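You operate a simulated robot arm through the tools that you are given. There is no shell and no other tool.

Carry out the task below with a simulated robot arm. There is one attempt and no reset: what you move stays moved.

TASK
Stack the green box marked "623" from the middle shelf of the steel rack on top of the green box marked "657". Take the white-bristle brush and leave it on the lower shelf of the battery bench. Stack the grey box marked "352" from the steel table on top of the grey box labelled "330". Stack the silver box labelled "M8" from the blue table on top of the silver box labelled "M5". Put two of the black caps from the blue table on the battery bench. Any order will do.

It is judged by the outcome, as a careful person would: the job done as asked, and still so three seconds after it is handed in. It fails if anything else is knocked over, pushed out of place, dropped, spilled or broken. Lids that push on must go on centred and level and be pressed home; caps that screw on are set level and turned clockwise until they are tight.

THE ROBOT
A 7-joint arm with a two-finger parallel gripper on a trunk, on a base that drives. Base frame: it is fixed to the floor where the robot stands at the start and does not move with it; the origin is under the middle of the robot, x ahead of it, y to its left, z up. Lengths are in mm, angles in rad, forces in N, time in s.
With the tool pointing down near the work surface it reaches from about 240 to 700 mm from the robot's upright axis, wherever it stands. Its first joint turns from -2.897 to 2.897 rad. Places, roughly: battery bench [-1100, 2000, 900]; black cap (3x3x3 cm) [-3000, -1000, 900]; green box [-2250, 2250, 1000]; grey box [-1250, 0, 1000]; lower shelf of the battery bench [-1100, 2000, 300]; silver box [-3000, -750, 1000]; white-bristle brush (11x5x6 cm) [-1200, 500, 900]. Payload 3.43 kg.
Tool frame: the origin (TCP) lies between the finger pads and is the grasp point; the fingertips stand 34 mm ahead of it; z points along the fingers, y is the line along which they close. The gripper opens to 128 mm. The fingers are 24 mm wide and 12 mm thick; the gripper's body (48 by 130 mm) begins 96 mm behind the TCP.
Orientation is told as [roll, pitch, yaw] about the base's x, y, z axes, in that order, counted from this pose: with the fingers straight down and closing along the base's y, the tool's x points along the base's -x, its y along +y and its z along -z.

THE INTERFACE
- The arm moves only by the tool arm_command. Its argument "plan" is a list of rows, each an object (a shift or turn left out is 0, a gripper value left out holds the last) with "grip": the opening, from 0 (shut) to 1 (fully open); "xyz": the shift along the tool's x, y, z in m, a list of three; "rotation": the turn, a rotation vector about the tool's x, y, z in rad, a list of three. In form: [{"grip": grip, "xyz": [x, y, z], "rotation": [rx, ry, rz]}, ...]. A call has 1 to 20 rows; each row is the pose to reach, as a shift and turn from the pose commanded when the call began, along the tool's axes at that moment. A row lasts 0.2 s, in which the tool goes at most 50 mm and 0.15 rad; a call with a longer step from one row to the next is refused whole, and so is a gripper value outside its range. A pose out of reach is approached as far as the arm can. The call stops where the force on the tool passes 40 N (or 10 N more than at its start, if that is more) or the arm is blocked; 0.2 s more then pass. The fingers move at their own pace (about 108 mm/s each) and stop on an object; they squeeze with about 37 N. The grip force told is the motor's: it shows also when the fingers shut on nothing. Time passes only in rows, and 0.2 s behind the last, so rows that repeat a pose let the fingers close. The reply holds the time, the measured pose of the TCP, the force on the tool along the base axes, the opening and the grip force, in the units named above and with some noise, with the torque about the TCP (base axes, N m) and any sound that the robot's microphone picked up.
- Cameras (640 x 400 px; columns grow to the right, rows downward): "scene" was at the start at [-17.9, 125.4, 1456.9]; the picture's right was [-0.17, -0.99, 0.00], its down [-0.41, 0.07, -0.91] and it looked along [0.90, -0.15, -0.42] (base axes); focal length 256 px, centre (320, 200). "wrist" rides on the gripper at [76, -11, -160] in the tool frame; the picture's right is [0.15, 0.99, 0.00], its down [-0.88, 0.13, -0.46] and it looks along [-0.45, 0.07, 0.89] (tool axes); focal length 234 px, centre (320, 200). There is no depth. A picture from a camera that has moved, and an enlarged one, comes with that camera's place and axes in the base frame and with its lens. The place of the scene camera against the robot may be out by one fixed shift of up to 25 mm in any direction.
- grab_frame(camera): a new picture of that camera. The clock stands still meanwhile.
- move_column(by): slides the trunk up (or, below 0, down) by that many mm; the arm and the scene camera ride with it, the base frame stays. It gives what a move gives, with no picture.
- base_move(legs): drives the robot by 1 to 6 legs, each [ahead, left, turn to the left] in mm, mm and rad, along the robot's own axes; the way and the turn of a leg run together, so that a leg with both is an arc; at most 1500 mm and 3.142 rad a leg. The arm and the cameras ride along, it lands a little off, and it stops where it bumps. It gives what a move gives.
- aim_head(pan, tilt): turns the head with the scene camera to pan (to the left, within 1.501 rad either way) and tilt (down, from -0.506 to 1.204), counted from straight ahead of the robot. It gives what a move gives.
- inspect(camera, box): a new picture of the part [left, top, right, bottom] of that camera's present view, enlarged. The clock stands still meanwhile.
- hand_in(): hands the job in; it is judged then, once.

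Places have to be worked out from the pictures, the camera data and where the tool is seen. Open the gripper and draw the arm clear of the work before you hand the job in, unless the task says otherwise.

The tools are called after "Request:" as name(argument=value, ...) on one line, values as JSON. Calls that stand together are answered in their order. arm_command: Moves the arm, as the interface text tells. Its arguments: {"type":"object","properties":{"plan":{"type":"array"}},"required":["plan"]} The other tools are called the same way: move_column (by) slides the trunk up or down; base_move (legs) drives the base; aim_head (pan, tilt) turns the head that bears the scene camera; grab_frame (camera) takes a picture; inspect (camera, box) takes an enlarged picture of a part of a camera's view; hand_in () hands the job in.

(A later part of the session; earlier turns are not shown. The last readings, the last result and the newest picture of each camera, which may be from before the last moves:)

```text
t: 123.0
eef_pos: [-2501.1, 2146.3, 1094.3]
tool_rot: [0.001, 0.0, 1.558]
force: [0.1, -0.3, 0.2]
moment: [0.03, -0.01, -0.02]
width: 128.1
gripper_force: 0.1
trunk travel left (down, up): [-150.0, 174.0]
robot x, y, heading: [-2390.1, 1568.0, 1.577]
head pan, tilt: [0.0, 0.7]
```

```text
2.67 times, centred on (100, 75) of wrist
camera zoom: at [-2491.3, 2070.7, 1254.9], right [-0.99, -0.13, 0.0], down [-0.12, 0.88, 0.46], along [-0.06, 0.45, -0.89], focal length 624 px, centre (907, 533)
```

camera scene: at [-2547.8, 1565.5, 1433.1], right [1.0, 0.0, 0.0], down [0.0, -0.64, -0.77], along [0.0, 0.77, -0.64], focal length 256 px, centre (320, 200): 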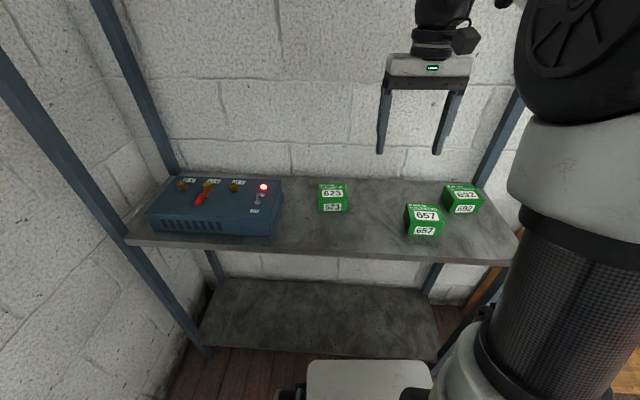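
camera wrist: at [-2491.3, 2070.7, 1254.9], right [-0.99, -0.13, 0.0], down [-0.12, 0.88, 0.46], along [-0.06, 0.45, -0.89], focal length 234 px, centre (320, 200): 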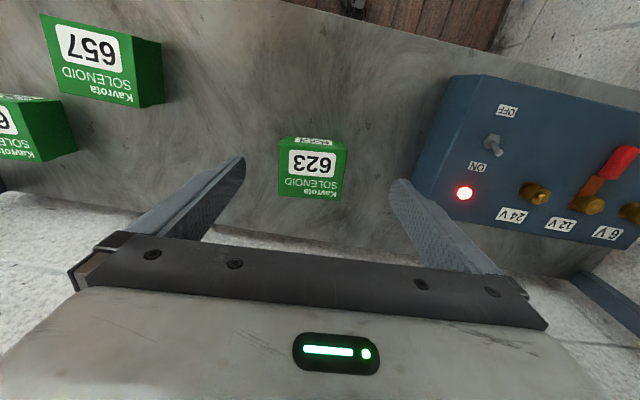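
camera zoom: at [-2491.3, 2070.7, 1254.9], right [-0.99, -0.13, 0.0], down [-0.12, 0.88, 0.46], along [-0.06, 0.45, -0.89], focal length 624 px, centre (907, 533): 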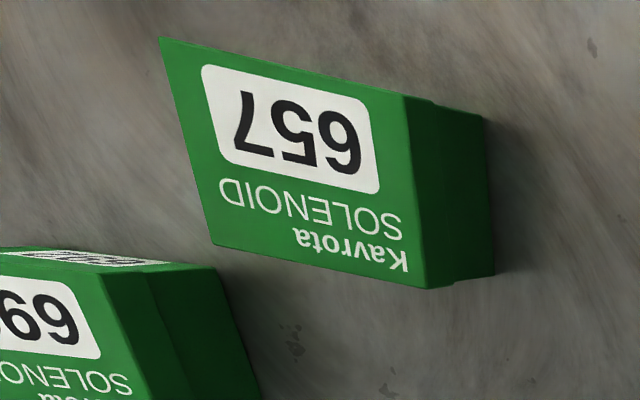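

Box 623's top centre is near (-2496, 2193), yaw ≈ +0.05. I centre over it, turn to match and drop to about z = 1010 for a second look.

Request:
arm_command(plan=[{"grip": 1, "xyz": [-0.025, -0.002, 0.03], "rotation": [0, 0, -0.061]}, {"xyz": [-0.047, -0.0044, 0.06], "rotation": [0, 0, -0.061]}, {"xyz": [-0.047, -0.0044, 0.084], "rotation": [0, 0, -0.061]}])

Request:
inspect(camera="wrist", box=[220, 100, 420, 250])

Request:
inspect(camera="scene", box=[280, 140, 480, 260])

```text
t: 123.8
eef_pos: [-2496.7, 2193.2, 1010.1]
tool_rot: [0.002, 0.001, 1.617]
force: [0.8, -1.0, -0.2]
moment: [-0.02, 0.01, 0.02]
width: 128.2
gripper_force: 0.1
trunk travel left (down, up): [-150.0, 174.0]
robot x, y, heading: [-2391.7, 1568.8, 1.573]
head pan, tilt: [0.0, 0.7]
```

```text
2.67 times, centred on (320, 175) of wrist
camera zoom: at [-2482.5, 2117.8, 1170.2], right [-0.98, -0.19, 0.0], down [-0.17, 0.87, 0.46], along [-0.09, 0.45, -0.89], focal length 624 px, centre (320, 267)
```

zoom: 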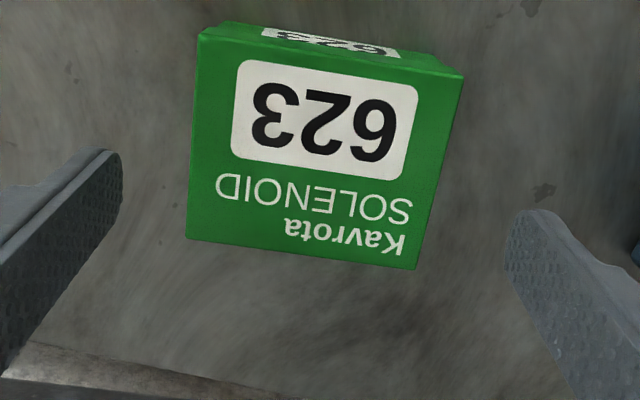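

```text
3.20 times, centred on (380, 200) of scene
camera zoom: at [-2547.8, 1565.6, 1433.1], right [1.0, 0.0, 0.0], down [0.0, -0.64, -0.76], along [0.0, 0.76, -0.64], focal length 821 px, centre (128, 200)
```

zoom: 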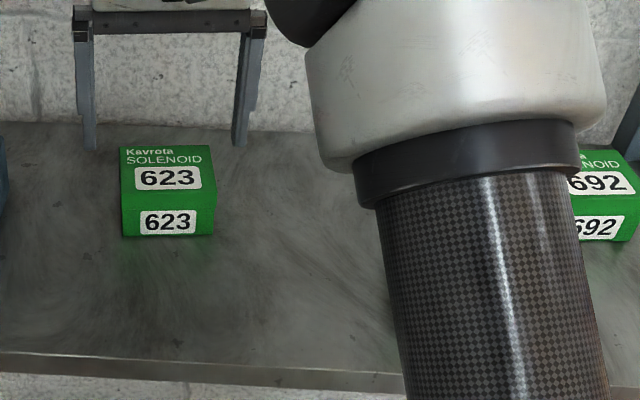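

Combining both views, the box is ~88×72 mm, centre ≈ (-2495, 2184), 9 mm nearer than the TCP; top somewhere 935–955. I correct and go down to z≈960 for a close look.

Request:
arm_command(plan=[{"grip": 1, "xyz": [0.009, -0.0015, 0.02]}, {"xyz": [0.009, -0.0015, 0.04]}, {"xyz": [0.009, -0.0015, 0.05]}])

Request:
grab_frame(camera="wrist")

Request:
inspect(camera="scene", box=[280, 140, 400, 230])

```text
t: 124.6
eef_pos: [-2495.8, 2183.6, 960.4]
tool_rot: [0.002, 0.0, 1.616]
force: [-0.2, 0.6, -0.6]
moment: [0.0, 0.0, 0.03]
width: 128.1
gripper_force: 0.0
trunk travel left (down, up): [-150.0, 174.0]
robot x, y, heading: [-2389.0, 1569.5, 1.579]
head pan, tilt: [0.0, 0.7]
```

```text
taken
camera wrist: at [-2480.1, 2109.1, 1119.5], right [-0.98, -0.19, 0.0], down [-0.17, 0.87, 0.46], along [-0.09, 0.45, -0.89], focal length 234 px, centre (320, 200)
```

wrist: 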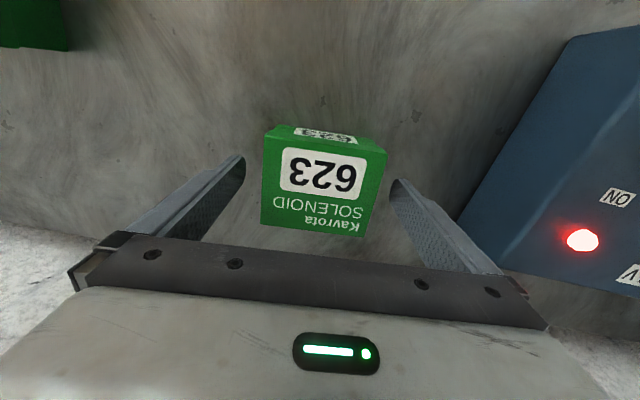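

```text
4.44 times, centred on (340, 185) of scene
camera zoom: at [-2547.8, 1565.6, 1433.1], right [1.0, 0.0, 0.0], down [0.0, -0.64, -0.76], along [0.0, 0.76, -0.64], focal length 1140 px, centre (231, 267)
```

zoom: 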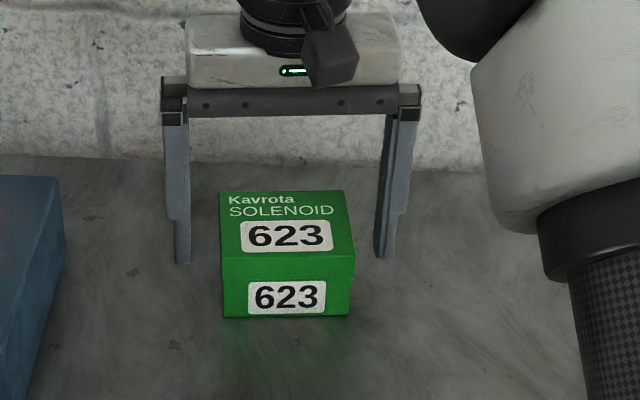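

Relative to the fingertips, the box top is at z≈950 with height ≈48 (shelf ≈902). I lower to TCP 943 (tips ≈909) and grip.

Request:
arm_command(plan=[{"grip": 1, "xyz": [0.0, 0.001, 0.009]}, {"xyz": [0.0, 0.001, 0.0175]}, {"grip": 0.6, "xyz": [0.0, 0.001, 0.0175]}, {"grip": 0.4, "xyz": [0.0, 0.001, 0.0175]}, {"grip": 0.4, "xyz": [0.0, 0.001, 0.0175]}, {"grip": 0.4, "xyz": [0.0, 0.001, 0.0175]}])

Request:
inspect(camera="wrist", box=[220, 100, 420, 250])

Request:
inspect(camera="scene", box=[280, 140, 400, 230])

```text
t: 126.0
eef_pos: [-2496.5, 2183.7, 944.3]
tool_rot: [0.0, 0.001, 1.617]
force: [2.0, 0.2, 0.4]
moment: [0.18, -0.25, -0.06]
width: 90.1
gripper_force: 37.3
trunk travel left (down, up): [-150.0, 174.0]
robot x, y, heading: [-2384.7, 1569.0, 1.571]
head pan, tilt: [0.0, 0.7]
```

```text
2.67 times, centred on (320, 175) of wrist
camera zoom: at [-2480.7, 2109.2, 1103.5], right [-0.98, -0.19, 0.0], down [-0.17, 0.87, 0.46], along [-0.09, 0.45, -0.89], focal length 624 px, centre (320, 267)
```

zoom: 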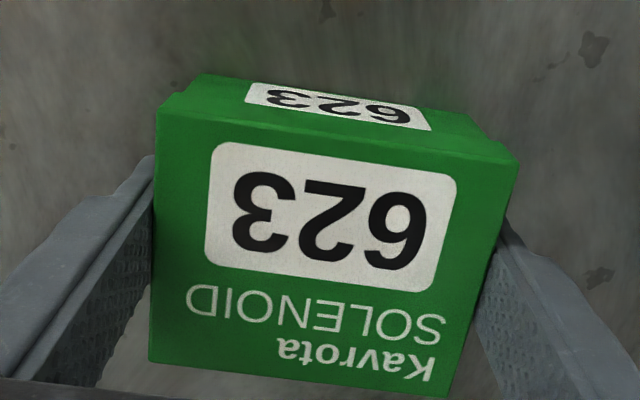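

```text
4.44 times, centred on (340, 185) of scene
camera zoom: at [-2547.7, 1565.5, 1433.1], right [1.0, 0.0, 0.0], down [0.0, -0.64, -0.76], along [0.0, 0.76, -0.64], focal length 1140 px, centre (231, 267)
```

zoom: 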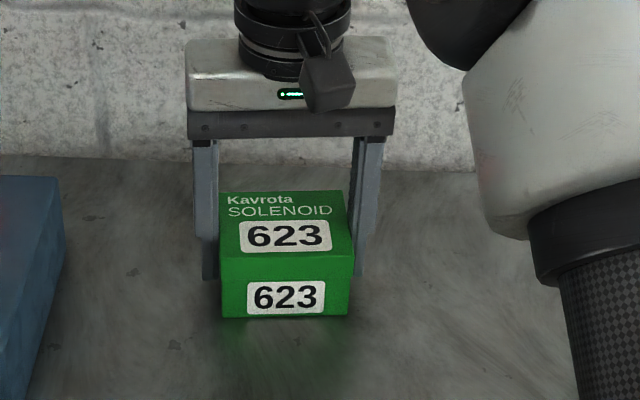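

Gripped at 90 mm with the box centred on the TCP, box top ≈ 953. Box 657's top centre is ≈ (-2239, 2090), yaw ≈ -0.075. I lift 100 mm and check it follows.

Request:
arm_command(plan=[{"grip": 0.4, "xyz": [0, 0, -0.02]}, {"xyz": [0, 0, -0.05]}, {"xyz": [0, 0, -0.1]}, {"xyz": [0.02, -0.045, -0.1], "rotation": [0, 0, 0.03]}, {"xyz": [0.038, -0.09, -0.1], "rotation": [0, 0, 0.06]}, {"xyz": [0.056, -0.135, -0.1], "rotation": [0, 0, 0.09]}, {"xyz": [0.075, -0.18, -0.1], "rotation": [0, 0, 0.121]}, {"xyz": [0.093, -0.22, -0.1], "rotation": [0, 0, 0.121]}, {"xyz": [0.106, -0.253, -0.1], "rotation": [0, 0, 0.121]}])

Request:
grab_frame(camera="wrist")

Request:
inspect(camera="scene", box=[320, 100, 520, 250])

```text
t: 128.0
eef_pos: [-2236.9, 2090.6, 1041.6]
tool_rot: [0.003, 0.0, 1.495]
force: [0.4, 0.5, -3.6]
moment: [0.01, 0.0, 0.0]
width: 89.5
gripper_force: 37.1
trunk travel left (down, up): [-150.0, 174.0]
robot x, y, heading: [-2393.6, 1570.5, 1.576]
head pan, tilt: [0.0, 0.7]
```

```text
taken
camera wrist: at [-2231.9, 2013.3, 1202.8], right [-1.0, -0.07, 0.0], down [-0.06, 0.89, 0.46], along [-0.04, 0.45, -0.89], focal length 234 px, centre (320, 200)
```

wrist: 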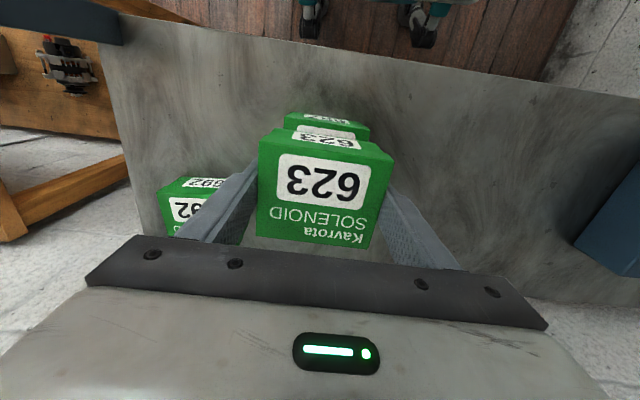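

```text
2.67 times, centred on (420, 175) of scene
camera zoom: at [-2547.8, 1565.7, 1433.1], right [1.0, 0.0, 0.0], down [0.0, -0.64, -0.76], along [0.0, 0.76, -0.64], focal length 684 px, centre (53, 267)
```

zoom: 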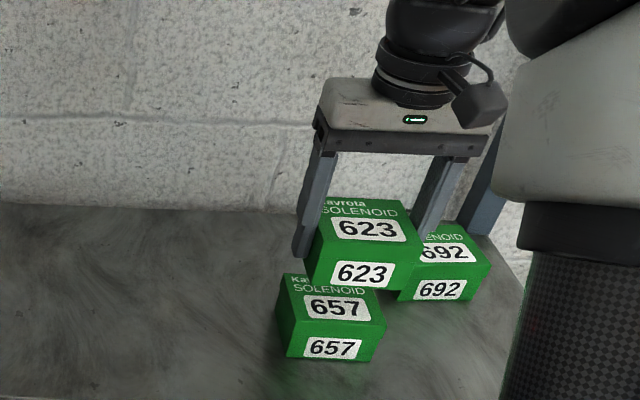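

Aligned above 657 by estimate. I lower to ~12 mm gap and verify alignment.

Request:
arm_command(plan=[{"grip": 0.4, "xyz": [0.001, 0.002, 0.015]}, {"xyz": [0.001, 0.002, 0.03]}, {"xyz": [0.001, 0.002, 0.037]}])

Request:
inspect(camera="wrist", box=[220, 80, 420, 230])

Request:
inspect(camera="scene", box=[380, 150, 500, 240])

```text
t: 128.8
eef_pos: [-2239.8, 2089.0, 1007.7]
tool_rot: [0.002, 0.003, 1.498]
force: [-0.6, 0.1, -4.0]
moment: [0.03, 0.01, 0.02]
width: 89.9
gripper_force: 36.6
trunk travel left (down, up): [-150.0, 174.0]
robot x, y, heading: [-2386.3, 1571.2, 1.575]
head pan, tilt: [0.0, 0.7]
```

```text
2.67 times, centred on (320, 155) of wrist
camera zoom: at [-2233.7, 2013.8, 1166.8], right [-1.0, -0.07, 0.0], down [-0.06, 0.89, 0.45], along [-0.04, 0.45, -0.89], focal length 624 px, centre (320, 320)
```

zoom: 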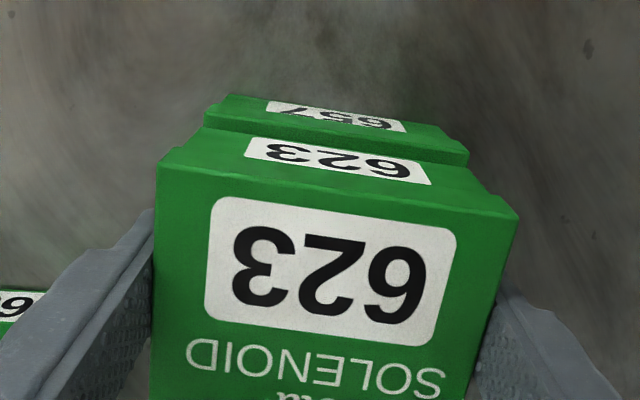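

```text
4.44 times, centred on (440, 195) of scene
camera zoom: at [-2547.7, 1565.8, 1433.1], right [1.0, 0.0, 0.0], down [0.0, -0.64, -0.76], along [0.0, 0.76, -0.64], focal length 1140 px, centre (-213, 222)
```

zoom: 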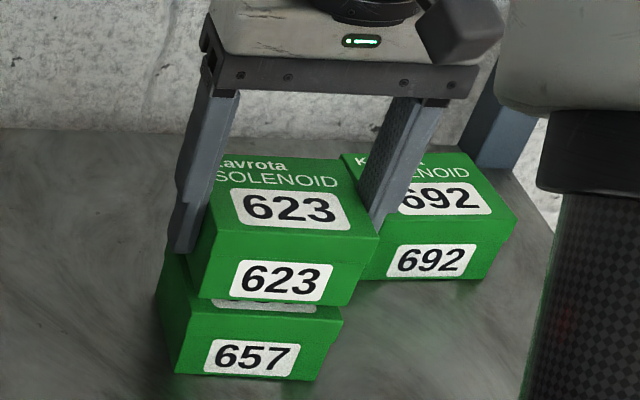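

Alignment is good. I lower the last ~15 mm gradually to contact.

Request:
arm_command(plan=[{"grip": 0.4, "xyz": [0, 0, 0.005]}, {"xyz": [0, 0, 0.009]}, {"xyz": [0, 0, 0.011]}])

```text
t: 129.6
eef_pos: [-2239.1, 2088.0, 998.5]
tool_rot: [0.003, -0.004, 1.497]
force: [-1.2, -0.4, 12.8]
moment: [-0.67, -0.13, -0.08]
width: 89.9
gripper_force: 37.0
trunk travel left (down, up): [-150.0, 174.0]
robot x, y, heading: [-2387.8, 1572.1, 1.574]
head pan, tilt: [0.0, 0.7]
```

Contact felt (≈16 N change). I check quickly that it's level, then release and lift.

Request:
inspect(camera="scene", box=[380, 150, 500, 240])

Request:
arm_command(plan=[{"grip": 0.8, "xyz": [0, 0, -0.001]}, {"grip": 0.9, "xyz": [0, 0, -0.001]}, {"grip": 1, "xyz": [0, 0, -0.001]}, {"xyz": [0, 0, -0.03]}, {"xyz": [0, 0, -0.07]}, {"xyz": [0, 0, -0.11]}, {"xyz": [0, 0, -0.14]}])

Request:
inspect(camera="scene", box=[360, 130, 520, 250])

Request:
grab_frame(camera="wrist")

```text
4.44 times, centred on (440, 195) of scene
camera zoom: at [-2548.2, 1564.7, 1433.4], right [1.0, 0.0, 0.0], down [0.0, -0.64, -0.77], along [0.0, 0.77, -0.64], focal length 1140 px, centre (-213, 222)
```

zoom: 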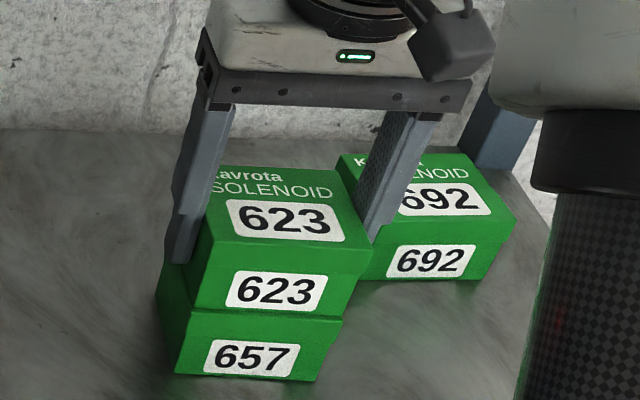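

```text
t: 131.2
eef_pos: [-2239.6, 2088.5, 1138.2]
tool_rot: [0.002, 0.002, 1.496]
force: [0.6, 0.2, 0.3]
moment: [-0.01, 0.01, 0.0]
width: 128.1
gripper_force: 0.0
trunk travel left (down, up): [-150.0, 174.0]
robot x, y, heading: [-2391.5, 1570.3, 1.575]
head pan, tilt: [0.0, 0.7]
```

```text
3.33 times, centred on (440, 190) of scene
camera zoom: at [-2547.8, 1565.5, 1433.0], right [1.0, 0.0, 0.0], down [0.0, -0.64, -0.76], along [0.0, 0.76, -0.64], focal length 855 px, centre (-80, 233)
```

zoom: 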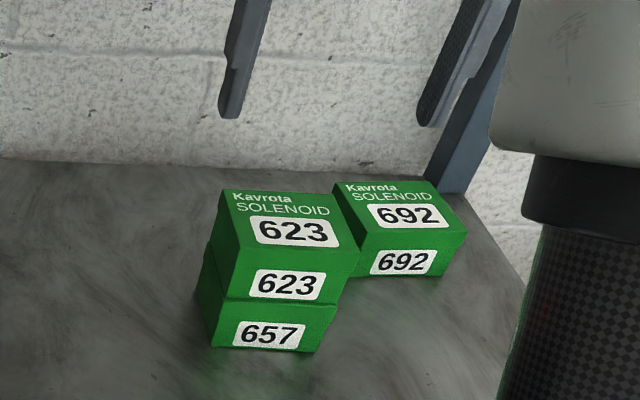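

```text
taken
camera wrist: at [-2234.0, 2012.8, 1297.8], right [-1.0, -0.07, 0.0], down [-0.06, 0.89, 0.45], along [-0.04, 0.45, -0.89], focal length 234 px, centre (320, 200)
```

wrist: 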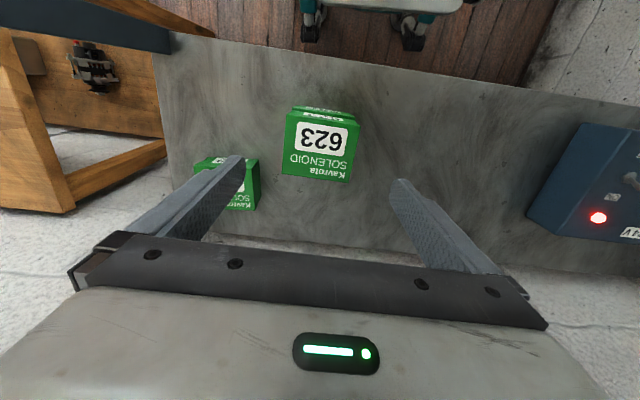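

The 623 box sits on 657. Next I back out, turn left to face -x, and travel down the corridor to the blue table.

Request:
base_move(legs=[[-470, 0, 0]])

Request:
arm_command(plan=[{"grip": 0.6, "xyz": [0.04, 0, -0.02]}, {"xyz": [0.08, 0, -0.04]}, {"xyz": [0.12, 0, -0.06]}])

Request:
base_move(legs=[[0, 0, 1.567], [-240, 0, 0]])

Request:
aim_head(pan=0.8, tilt=0.5)

Request:
grab_frame(camera="scene")

```text
t: 134.0
eef_pos: [-2237.5, 1615.5, 1137.5]
tool_rot: [0.001, 0.001, 1.494]
force: [-0.3, 0.7, -0.5]
moment: [0.02, 0.02, 0.03]
width: 127.7
gripper_force: 0.0
trunk travel left (down, up): [-150.0, 174.0]
robot x, y, heading: [-2384.8, 1100.2, 1.578]
head pan, tilt: [0.0, 0.7]
```

```text
t: 134.8
eef_pos: [-2246.1, 1494.6, 1198.6]
tool_rot: [0.001, 0.001, 1.496]
force: [-0.3, -0.1, -0.4]
moment: [0.02, 0.03, 0.01]
width: 76.7
gripper_force: 0.0
trunk travel left (down, up): [-150.0, 174.0]
robot x, y, heading: [-2390.0, 1097.6, 1.573]
head pan, tilt: [0.0, 0.7]
```

```text
t: 140.5
eef_pos: [-2543.4, 1239.6, 1197.0]
tool_rot: [0.002, -0.001, 3.063]
force: [0.1, 0.2, -0.9]
moment: [-0.02, 0.01, 0.05]
width: 76.9
gripper_force: 0.0
trunk travel left (down, up): [-150.0, 174.0]
robot x, y, heading: [-2146.7, 1097.6, -3.141]
head pan, tilt: [0.0, 0.7]
```

```text
t: 141.6
eef_pos: [-2544.1, 1239.4, 1196.5]
tool_rot: [0.002, -0.001, 3.062]
force: [-0.6, 0.3, 0.3]
moment: [-0.02, 0.0, -0.03]
width: 76.5
gripper_force: 0.0
trunk travel left (down, up): [-150.0, 174.0]
robot x, y, heading: [-2145.5, 1098.4, -3.142]
head pan, tilt: [0.799, 0.499]
```

```text
taken
camera scene: at [-2138.6, 893.3, 1450.7], right [-0.72, 0.7, 0.0], down [0.33, 0.34, -0.88], along [-0.61, -0.63, -0.48], focal length 256 px, centre (320, 200)
```

scene: 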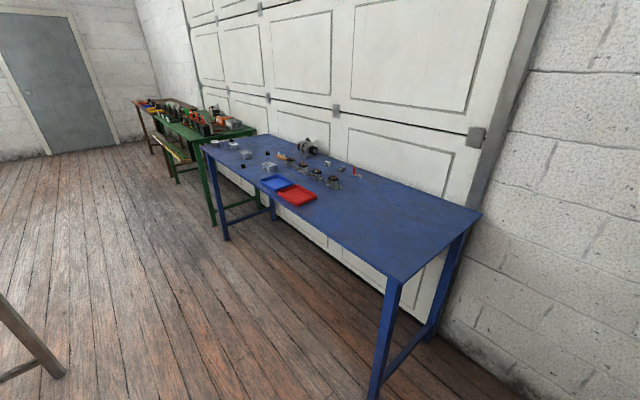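

Blue table front edge runs x≈-2700 to -2800; its boxes and caps are at the far left end. I slide left 1500 mm along the corridor.

Request:
base_move(legs=[[0, 1500, 0]])

Request:
aim_head(pan=0.15, tilt=0.55)

Request:
grab_frame(camera="scene")

```text
t: 156.2
eef_pos: [-2546.6, -262.8, 1196.9]
tool_rot: [0.001, 0.0, 3.056]
force: [-0.2, -0.1, 0.0]
moment: [-0.01, 0.02, -0.01]
width: 77.0
gripper_force: 0.0
trunk travel left (down, up): [-150.0, 174.0]
robot x, y, heading: [-2152.2, -411.2, 3.136]
head pan, tilt: [0.799, 0.499]
```

```text
t: 157.3
eef_pos: [-2547.4, -262.8, 1199.3]
tool_rot: [0.003, 0.0, 3.056]
force: [-0.6, -0.1, 0.5]
moment: [-0.02, 0.0, 0.0]
width: 76.8
gripper_force: 0.0
trunk travel left (down, up): [-150.0, 174.0]
robot x, y, heading: [-2150.6, -410.3, 3.134]
head pan, tilt: [0.15, 0.55]
```

```text
taken
camera scene: at [-2169.5, -560.1, 1446.2], right [-0.14, 0.99, 0.0], down [0.52, 0.08, -0.85], along [-0.84, -0.12, -0.52], focal length 256 px, centre (320, 200)
```

scene: 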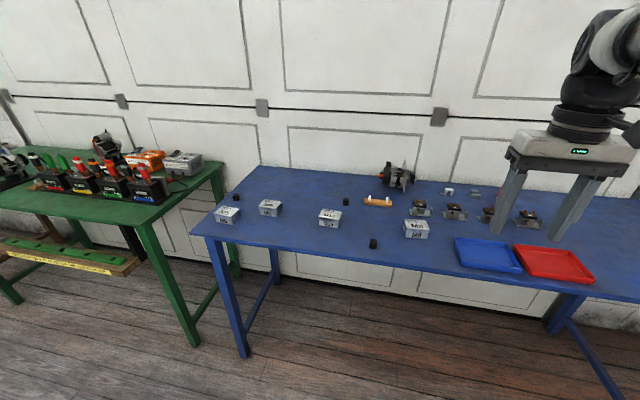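

Request:
inspect(camera="scene", box=[200, 160, 440, 260])

```text
2.67 times, centred on (320, 210) of scene
camera zoom: at [-2169.5, -560.1, 1446.2], right [-0.14, 0.99, 0.0], down [0.52, 0.08, -0.85], along [-0.84, -0.12, -0.52], focal length 684 px, centre (320, 173)
```

zoom: 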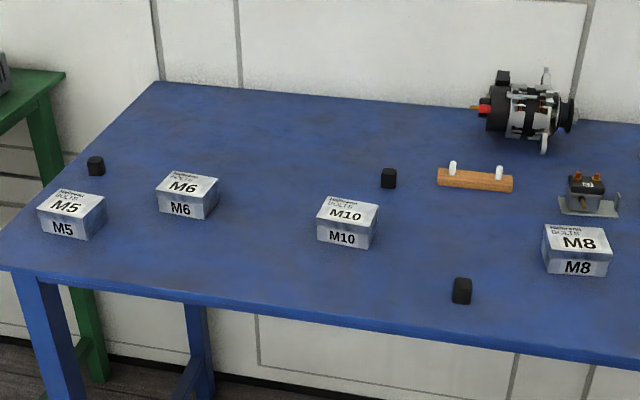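

M8 is the right-hand box (~(-2940,-320)), M5 at the left end (~(-2930,-1025)); three caps on the table. I drive ahead 225 mm and put the tool over M8.

Request:
base_move(legs=[[225, 0, 0]])

Request:
aim_head(pan=0.0, tilt=0.75)

Request:
arm_command(plan=[{"grip": 1, "xyz": [-0.04, 0.01, 0.02]}, {"xyz": [-0.08, 0.02, 0.04]}, {"xyz": [-0.12, 0.03, 0.06]}, {"xyz": [-0.16, 0.045, 0.08]}])

Request:
grab_frame(camera="scene")

Request:
grab_frame(camera="wrist")

```text
t: 159.0
eef_pos: [-2771.3, -259.0, 1197.9]
tool_rot: [0.002, -0.001, 3.05]
force: [-0.1, 1.0, 0.1]
moment: [0.03, 0.0, -0.01]
width: 76.9
gripper_force: 0.1
trunk travel left (down, up): [-150.0, 174.0]
robot x, y, heading: [-2377.5, -404.2, 3.133]
head pan, tilt: [0.15, 0.55]
```

```text
t: 159.7
eef_pos: [-2771.5, -258.0, 1197.6]
tool_rot: [0.002, -0.001, 3.051]
force: [0.7, 0.3, 0.7]
moment: [-0.01, -0.01, -0.01]
width: 76.6
gripper_force: 0.0
trunk travel left (down, up): [-150.0, 174.0]
robot x, y, heading: [-2375.0, -404.6, 3.129]
head pan, tilt: [0.0, 0.75]
```

```text
t: 160.7
eef_pos: [-2933.5, -289.0, 1118.4]
tool_rot: [0.004, 0.0, 3.05]
force: [0.3, -0.1, -0.5]
moment: [-0.02, 0.04, 0.02]
width: 128.0
gripper_force: 0.1
trunk travel left (down, up): [-150.0, 174.0]
robot x, y, heading: [-2378.2, -403.3, 3.13]
head pan, tilt: [0.0, 0.75]
```

```text
taken
camera scene: at [-2389.1, -544.4, 1428.8], right [0.01, 1.0, 0.0], down [0.68, -0.01, -0.73], along [-0.73, 0.01, -0.68], focal length 256 px, centre (320, 200)
```

scene: 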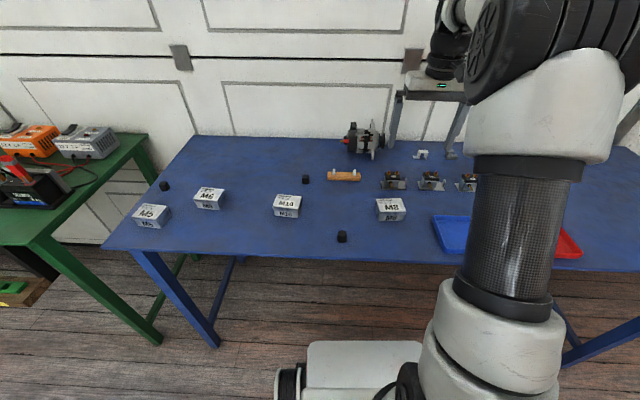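

```text
taken
camera wrist: at [-2857.8, -282.8, 1276.9], right [0.05, -1.0, 0.0], down [-0.89, -0.05, 0.46], along [-0.46, -0.03, -0.89], focal length 234 px, centre (320, 200)
```

wrist: 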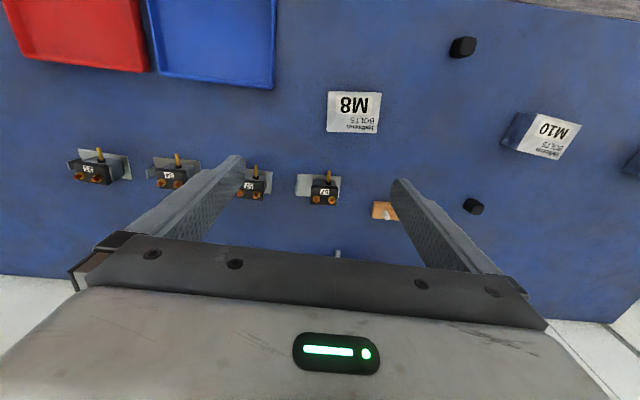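

I zoom the wrist view on M8.

Request:
inspect(camera="wrist", box=[280, 60, 440, 180])

```text
3.33 times, centred on (360, 120) of wrist
camera zoom: at [-2857.8, -282.8, 1276.9], right [0.05, -1.0, 0.0], down [-0.89, -0.05, 0.46], along [-0.46, -0.03, -0.89], focal length 781 px, centre (187, 467)
```

zoom: 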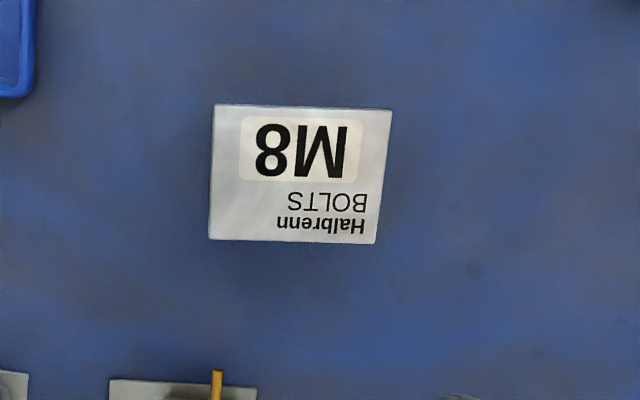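

M8 is turned about -0.12 rad in the tool frame, centre ≈ (40, 46) mm in tool x,y. I centre over it, turn, and lower to ~z = 1000.

Request:
arm_command(plan=[{"grip": 1, "xyz": [0.02, 0.02, 0.03], "rotation": [0, 0, -0.06]}, {"xyz": [0.0405, 0.0456, 0.06], "rotation": [0, 0, -0.119]}, {"xyz": [0.0405, 0.0456, 0.09], "rotation": [0, 0, -0.119]}, {"xyz": [0.0405, 0.0456, 0.118], "rotation": [0, 0, -0.119]}])

Request:
inspect(camera="wrist", box=[220, 80, 420, 230])

Request:
inspect(camera="scene", box=[340, 160, 440, 240])

```text
t: 161.7
eef_pos: [-2896.0, -335.6, 999.2]
tool_rot: [0.002, 0.001, -3.115]
force: [-0.4, -0.4, 0.2]
moment: [0.0, 0.04, 0.0]
width: 128.1
gripper_force: 0.0
trunk travel left (down, up): [-150.0, 174.0]
robot x, y, heading: [-2379.8, -405.5, 3.126]
head pan, tilt: [0.0, 0.75]
```

```text
2.67 times, centred on (320, 155) of wrist
camera zoom: at [-2822.1, -322.2, 1158.5], right [0.17, -0.98, 0.0], down [-0.88, -0.15, 0.46], along [-0.45, -0.08, -0.89], focal length 624 px, centre (320, 320)
```

zoom: 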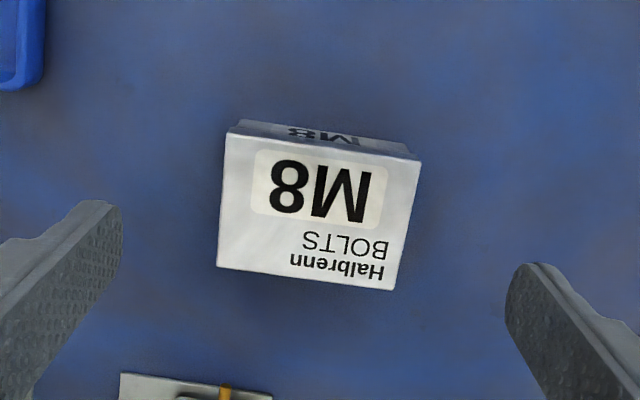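

```text
5.00 times, centred on (390, 200) of scene
camera zoom: at [-2389.2, -544.5, 1428.8], right [0.01, 1.0, 0.0], down [0.68, -0.01, -0.73], along [-0.73, 0.01, -0.68], focal length 1283 px, centre (-30, 200)
```

zoom: 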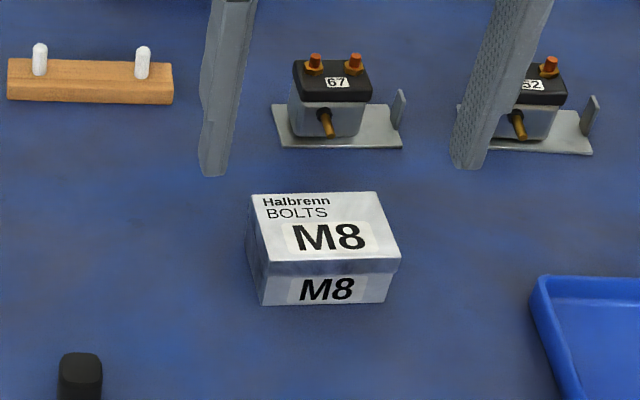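

M8 is centred under the TCP; top z≈915, ~75×56 mm, low (~38 mm). I lower to TCP 932 and check.

Request:
arm_command(plan=[{"grip": 0.85, "xyz": [-0.0005, -0.0005, 0.03], "rotation": [0, 0, -0.012]}, {"xyz": [-0.0005, -0.0005, 0.05], "rotation": [0, 0, -0.012]}, {"xyz": [-0.0005, -0.0005, 0.067], "rotation": [0, 0, -0.012]}])

Request:
inspect(camera="wrist", box=[220, 100, 420, 250])

Request:
inspect(camera="scene", box=[340, 160, 440, 240])

```text
t: 162.5
eef_pos: [-2898.3, -336.6, 930.7]
tool_rot: [0.002, 0.0, -3.104]
force: [0.6, 0.5, 0.0]
moment: [-0.02, -0.01, 0.0]
width: 108.5
gripper_force: 0.1
trunk travel left (down, up): [-150.0, 174.0]
robot x, y, heading: [-2376.1, -405.1, 3.135]
head pan, tilt: [0.0, 0.75]
```

```text
2.67 times, centred on (320, 175) of wrist
camera zoom: at [-2822.5, -322.2, 1091.7], right [0.19, -0.98, 0.0], down [-0.87, -0.16, 0.46], along [-0.45, -0.09, -0.89], focal length 624 px, centre (320, 267)
```

zoom: 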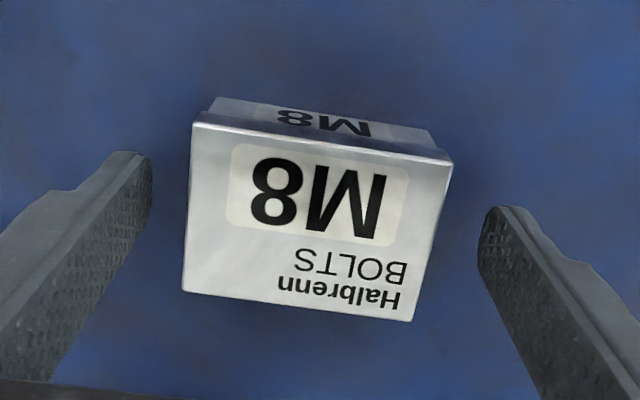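

```text
5.00 times, centred on (390, 200) of scene
camera zoom: at [-2389.2, -544.5, 1428.8], right [0.01, 1.0, 0.0], down [0.68, -0.01, -0.73], along [-0.73, 0.01, -0.68], focal length 1283 px, centre (-30, 200)
```

zoom: 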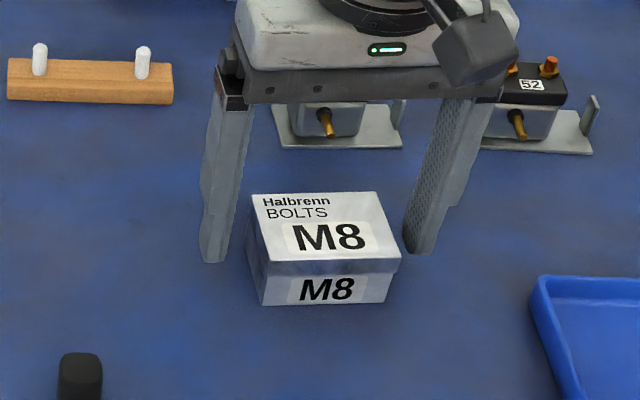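

Aligned. The box top is ≈917; I lower to TCP ≈ 914 in steps watching force, then grip.

Request:
arm_command(plan=[{"grip": 0.85, "xyz": [0.001, -0.002, 0.006]}, {"xyz": [0.001, -0.002, 0.012]}, {"xyz": [0.001, -0.002, 0.017]}, {"grip": 0.5, "xyz": [0.001, -0.002, 0.017]}, {"grip": 0.3, "xyz": [0.001, -0.002, 0.017]}, {"grip": 0.3, "xyz": [0.001, -0.002, 0.017]}, {"grip": 0.3, "xyz": [0.001, -0.002, 0.017]}])

Request:
inspect(camera="wrist", box=[220, 100, 420, 250])

Request:
inspect(camera="scene", box=[340, 160, 440, 240])

```text
t: 164.1
eef_pos: [-2897.2, -334.8, 916.0]
tool_rot: [0.001, 0.0, -3.103]
force: [-1.4, 1.1, 0.5]
moment: [0.09, 0.02, 0.0]
width: 74.5
gripper_force: 36.8
trunk travel left (down, up): [-150.0, 174.0]
robot x, y, heading: [-2377.3, -402.9, 3.135]
head pan, tilt: [0.0, 0.75]
```

```text
2.67 times, centred on (320, 175) of wrist
camera zoom: at [-2822.7, -320.0, 1075.5], right [0.18, -0.98, 0.0], down [-0.88, -0.16, 0.46], along [-0.45, -0.09, -0.89], focal length 624 px, centre (320, 267)
```

zoom: 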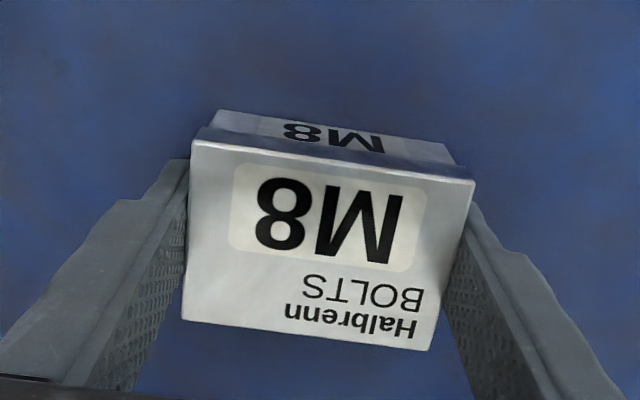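

```text
5.00 times, centred on (390, 200) of scene
camera zoom: at [-2389.3, -544.4, 1428.8], right [0.01, 1.0, 0.0], down [0.68, -0.01, -0.73], along [-0.73, 0.01, -0.68], focal length 1283 px, centre (-30, 200)
```

zoom: 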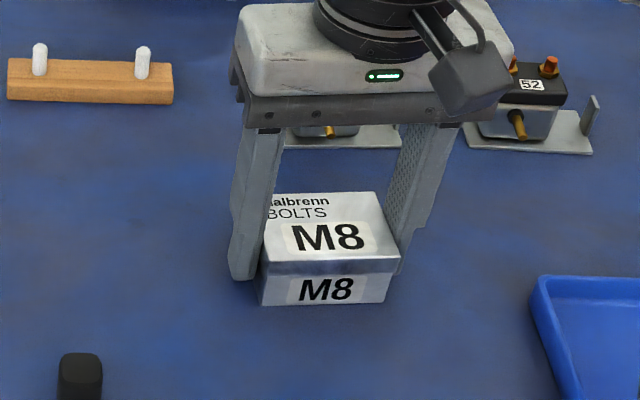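

Gripped at 74.5 mm, centred. I lift slowly by 110 mm and check.

Request:
arm_command(plan=[{"grip": 0.3, "xyz": [0, 0, -0.01]}, {"xyz": [0, 0, -0.03]}, {"xyz": [0, 0, -0.07]}, {"xyz": [0, 0, -0.12]}])

Request:
inspect(camera="scene", box=[320, 110, 460, 240])

```text
t: 165.1
eef_pos: [-2898.8, -335.2, 1035.4]
tool_rot: [0.001, 0.002, -3.104]
force: [0.0, -0.2, -3.5]
moment: [-0.01, 0.03, 0.01]
width: 74.4
gripper_force: 37.4
trunk travel left (down, up): [-150.0, 174.0]
robot x, y, heading: [-2378.1, -403.9, 3.127]
head pan, tilt: [0.0, 0.75]
```

```text
3.08 times, centred on (390, 175) of scene
camera zoom: at [-2389.5, -544.4, 1428.8], right [0.01, 1.0, 0.0], down [0.68, -0.01, -0.73], along [-0.73, 0.01, -0.68], focal length 789 px, centre (105, 277)
```

zoom: 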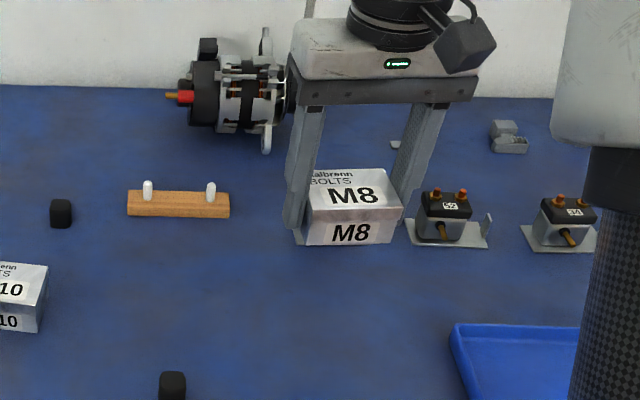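

M8 is held. I drive left 590 mm so M5 is in front, with the box carried ~75 mm above the other boxes.

Request:
base_move(legs=[[0, 590, 0]])

Request:
grab_frame(camera="scene")

Request:
grab_frame(camera="wrist")

```text
t: 171.1
eef_pos: [-2908.2, -906.3, 1034.4]
tool_rot: [0.002, -0.001, -3.105]
force: [-0.5, -0.3, -3.1]
moment: [0.02, 0.0, 0.02]
width: 74.5
gripper_force: 36.9
trunk travel left (down, up): [-150.0, 174.0]
robot x, y, heading: [-2386.4, -980.9, 3.124]
head pan, tilt: [0.0, 0.75]
```

```text
taken
camera scene: at [-2397.7, -1117.6, 1428.8], right [0.01, 1.0, 0.0], down [0.68, -0.01, -0.73], along [-0.73, 0.01, -0.68], focal length 256 px, centre (320, 200)
```

scene: 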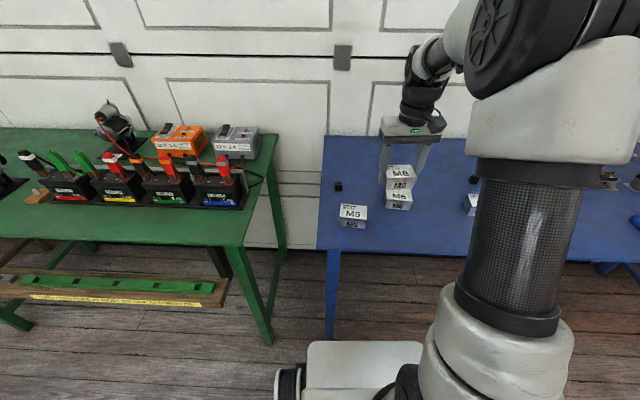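

```text
taken
camera wrist: at [-2831.7, -892.0, 1195.0], right [0.18, -0.98, 0.0], down [-0.88, -0.16, 0.46], along [-0.45, -0.09, -0.89], focal length 234 px, centre (320, 200)
```

wrist: 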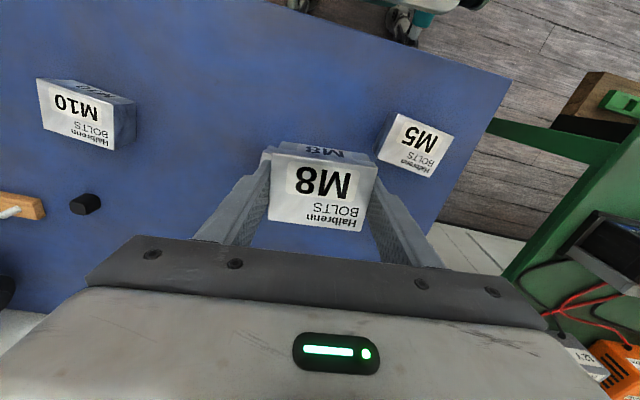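

M5 is visible beside the held box. I zoom to measure it.

Request:
inspect(camera="wrist", box=[340, 80, 500, 200])

```text
3.33 times, centred on (420, 140) of wrist
camera zoom: at [-2831.7, -892.0, 1195.0], right [0.18, -0.98, 0.0], down [-0.88, -0.16, 0.46], along [-0.45, -0.09, -0.89], focal length 781 px, centre (-13, 400)
```

zoom: 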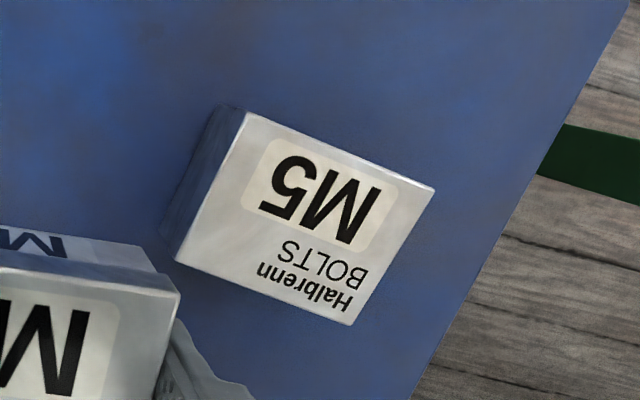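

M5 centre is at tool-frame offset (22, 111) mm, turned +0.205 rad; top z≈917. I move over it, turn, and lower to TCP ≈ 980.

Request:
arm_command(plan=[{"grip": 0.3, "xyz": [0.006, 0.03, 0], "rotation": [0, 0, 0.06]}, {"xyz": [0.012, 0.065, 0], "rotation": [0, 0, 0.12]}, {"xyz": [0.018, 0.095, 0], "rotation": [0, 0, 0.18]}, {"xyz": [0.022, 0.1113, 0], "rotation": [0, 0, 0.205]}, {"xyz": [0.022, 0.1113, 0.03], "rotation": [0, 0, 0.205]}, {"xyz": [0.022, 0.1113, 0.054], "rotation": [0, 0, 0.205]}])

Request:
inspect(camera="wrist", box=[220, 80, 420, 230])

Request:
inspect(camera="scene", box=[310, 140, 430, 240])

```text
t: 172.5
eef_pos: [-2879.8, -1017.3, 980.3]
tool_rot: [0.001, 0.002, 2.972]
force: [0.3, 0.7, -3.2]
moment: [0.0, 0.04, -0.01]
width: 74.5
gripper_force: 36.7
trunk travel left (down, up): [-150.0, 174.0]
robot x, y, heading: [-2385.8, -981.9, 3.13]
head pan, tilt: [0.0, 0.75]
```

```text
2.67 times, centred on (320, 155) of wrist
camera zoom: at [-2803.3, -1018.4, 1140.5], right [-0.02, -1.0, 0.0], down [-0.89, 0.02, 0.46], along [-0.46, 0.01, -0.89], focal length 624 px, centre (320, 320)
```

zoom: 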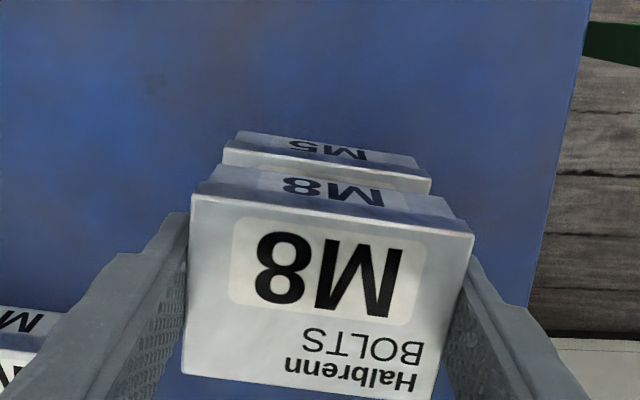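

```text
4.00 times, centred on (370, 190) of scene
camera zoom: at [-2397.6, -1117.7, 1428.8], right [0.01, 1.0, 0.0], down [0.68, -0.01, -0.73], along [-0.73, 0.01, -0.68], focal length 1026 px, centre (120, 240)
```

zoom: 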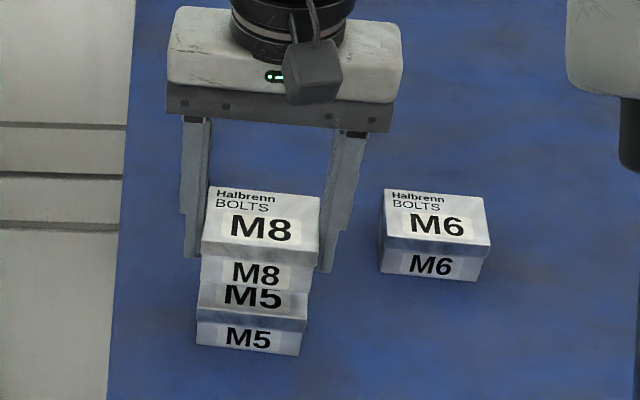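

Aligned within ~2-3 mm; I correct 2 mm and lower.

Request:
arm_command(plan=[{"grip": 0.3, "xyz": [-0.002, -0.0005, 0.007]}, {"xyz": [-0.002, -0.0005, 0.014]}])

Request:
inspect(camera="scene", box=[310, 140, 430, 240])

```text
t: 173.1
eef_pos: [-2882.4, -1017.2, 966.6]
tool_rot: [0.001, 0.0, 2.975]
force: [0.9, -0.4, -3.2]
moment: [-0.01, -0.01, -0.01]
width: 74.5
gripper_force: 37.0
trunk travel left (down, up): [-150.0, 174.0]
robot x, y, heading: [-2383.5, -978.1, 3.129]
head pan, tilt: [0.0, 0.75]
```

```text
4.00 times, centred on (370, 190) of scene
camera zoom: at [-2397.7, -1117.7, 1428.8], right [0.01, 1.0, 0.0], down [0.68, -0.01, -0.73], along [-0.73, 0.01, -0.68], focal length 1026 px, centre (120, 240)
```

zoom: 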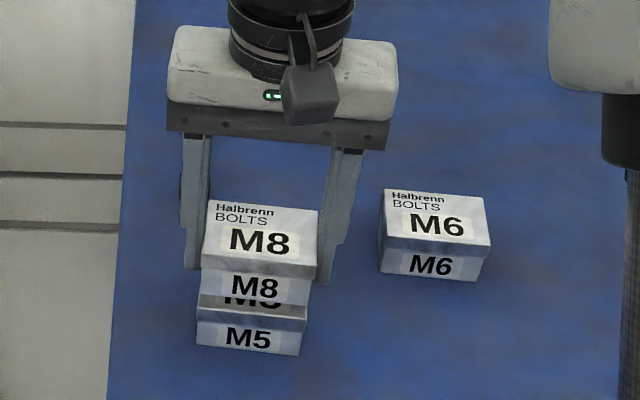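

Gap ≈ 10 mm. I continue in small steps to contact.

Request:
arm_command(plan=[{"grip": 0.3, "xyz": [0, 0, 0.003]}, {"xyz": [0, 0, 0.006]}, {"xyz": [0, 0, 0.008]}, {"xyz": [0, 0, 0.009]}])

```text
t: 174.1
eef_pos: [-2882.5, -1015.8, 958.1]
tool_rot: [0.002, 0.002, 2.974]
force: [0.5, 0.5, -3.6]
moment: [-0.02, -0.01, 0.01]
width: 74.6
gripper_force: 37.1
trunk travel left (down, up): [-150.0, 174.0]
robot x, y, heading: [-2382.8, -979.6, 3.126]
head pan, tilt: [0.0, 0.75]
```

Request:
arm_command(plan=[{"grip": 0.3, "xyz": [0, 0, 0.001]}, {"xyz": [0, 0, 0.002]}, {"xyz": [0, 0, 0.003]}])

Request:
inspect(camera="scene", box=[320, 180, 400, 240])

```text
t: 174.9
eef_pos: [-2882.3, -1015.4, 956.1]
tool_rot: [0.001, 0.0, 2.975]
force: [0.5, 0.5, 1.5]
moment: [0.2, -0.03, 0.03]
width: 74.6
gripper_force: 36.6
trunk travel left (down, up): [-150.0, 174.0]
robot x, y, heading: [-2382.2, -981.1, 3.129]
head pan, tilt: [0.0, 0.75]
```

```text
6.67 times, centred on (360, 210) of scene
camera zoom: at [-2397.3, -1117.7, 1428.9], right [0.01, 1.0, 0.0], down [0.68, -0.01, -0.73], along [-0.73, 0.01, -0.68], focal length 1710 px, centre (53, 133)
```

zoom: 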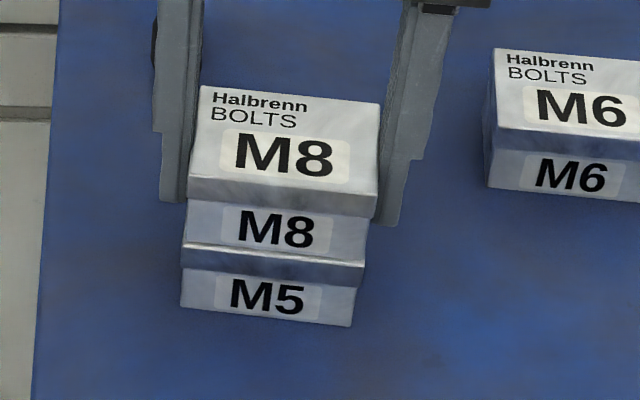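

Contact (force changed by ~5 N) and the box sits flush. I release and lift.

Request:
arm_command(plan=[{"grip": 0.65, "xyz": [0, 0, 0]}, {"grip": 0.8, "xyz": [0, 0, 0]}, {"grip": 0.8, "xyz": [0, 0, 0]}, {"grip": 0.8, "xyz": [0, 0, -0.03]}, {"xyz": [0, 0, -0.07]}, {"xyz": [0, 0, -0.11]}])

Request:
inspect(camera="scene", box=[310, 140, 430, 240])

Request:
grab_frame(camera="wrist")

```text
t: 176.3
eef_pos: [-2882.0, -1015.8, 1065.4]
tool_rot: [0.001, 0.002, 2.973]
force: [-0.3, 0.2, -0.2]
moment: [0.0, 0.0, 0.01]
width: 102.3
gripper_force: 0.1
trunk travel left (down, up): [-150.0, 174.0]
robot x, y, heading: [-2383.7, -977.6, 3.126]
head pan, tilt: [0.0, 0.75]
```

```text
4.00 times, centred on (370, 190) of scene
camera zoom: at [-2397.5, -1117.7, 1428.8], right [0.01, 1.0, 0.0], down [0.68, -0.01, -0.73], along [-0.73, 0.01, -0.68], focal length 1026 px, centre (120, 240)
```

zoom: 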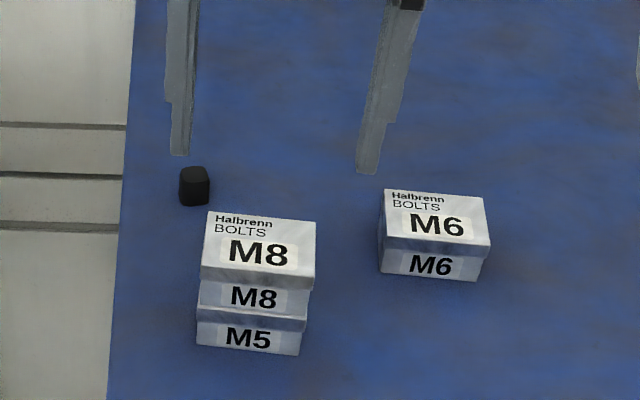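

```text
taken
camera wrist: at [-2805.2, -1016.6, 1225.6], right [-0.02, -1.0, 0.0], down [-0.89, 0.02, 0.45], along [-0.45, 0.01, -0.89], focal length 234 px, centre (320, 200)
```

wrist: 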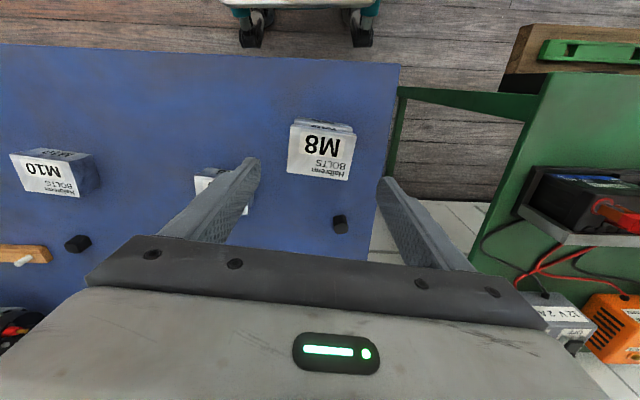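

M8 is neatly on M5. Now caps: one lies just behind this stack, within reach. I zoom the wrist view to locate it.

Request:
inspect(camera="wrist", box=[280, 170, 400, 260])

```text
4.44 times, centred on (340, 215) of wrist
camera zoom: at [-2805.2, -1016.6, 1225.6], right [-0.02, -1.0, 0.0], down [-0.89, 0.02, 0.45], along [-0.45, 0.01, -0.89], focal length 1041 px, centre (231, 133)
```

zoom: 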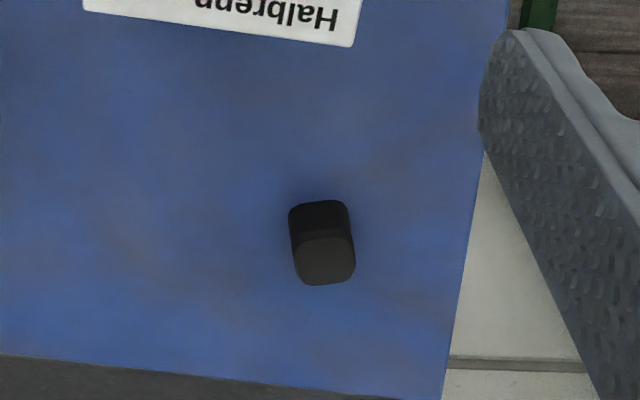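

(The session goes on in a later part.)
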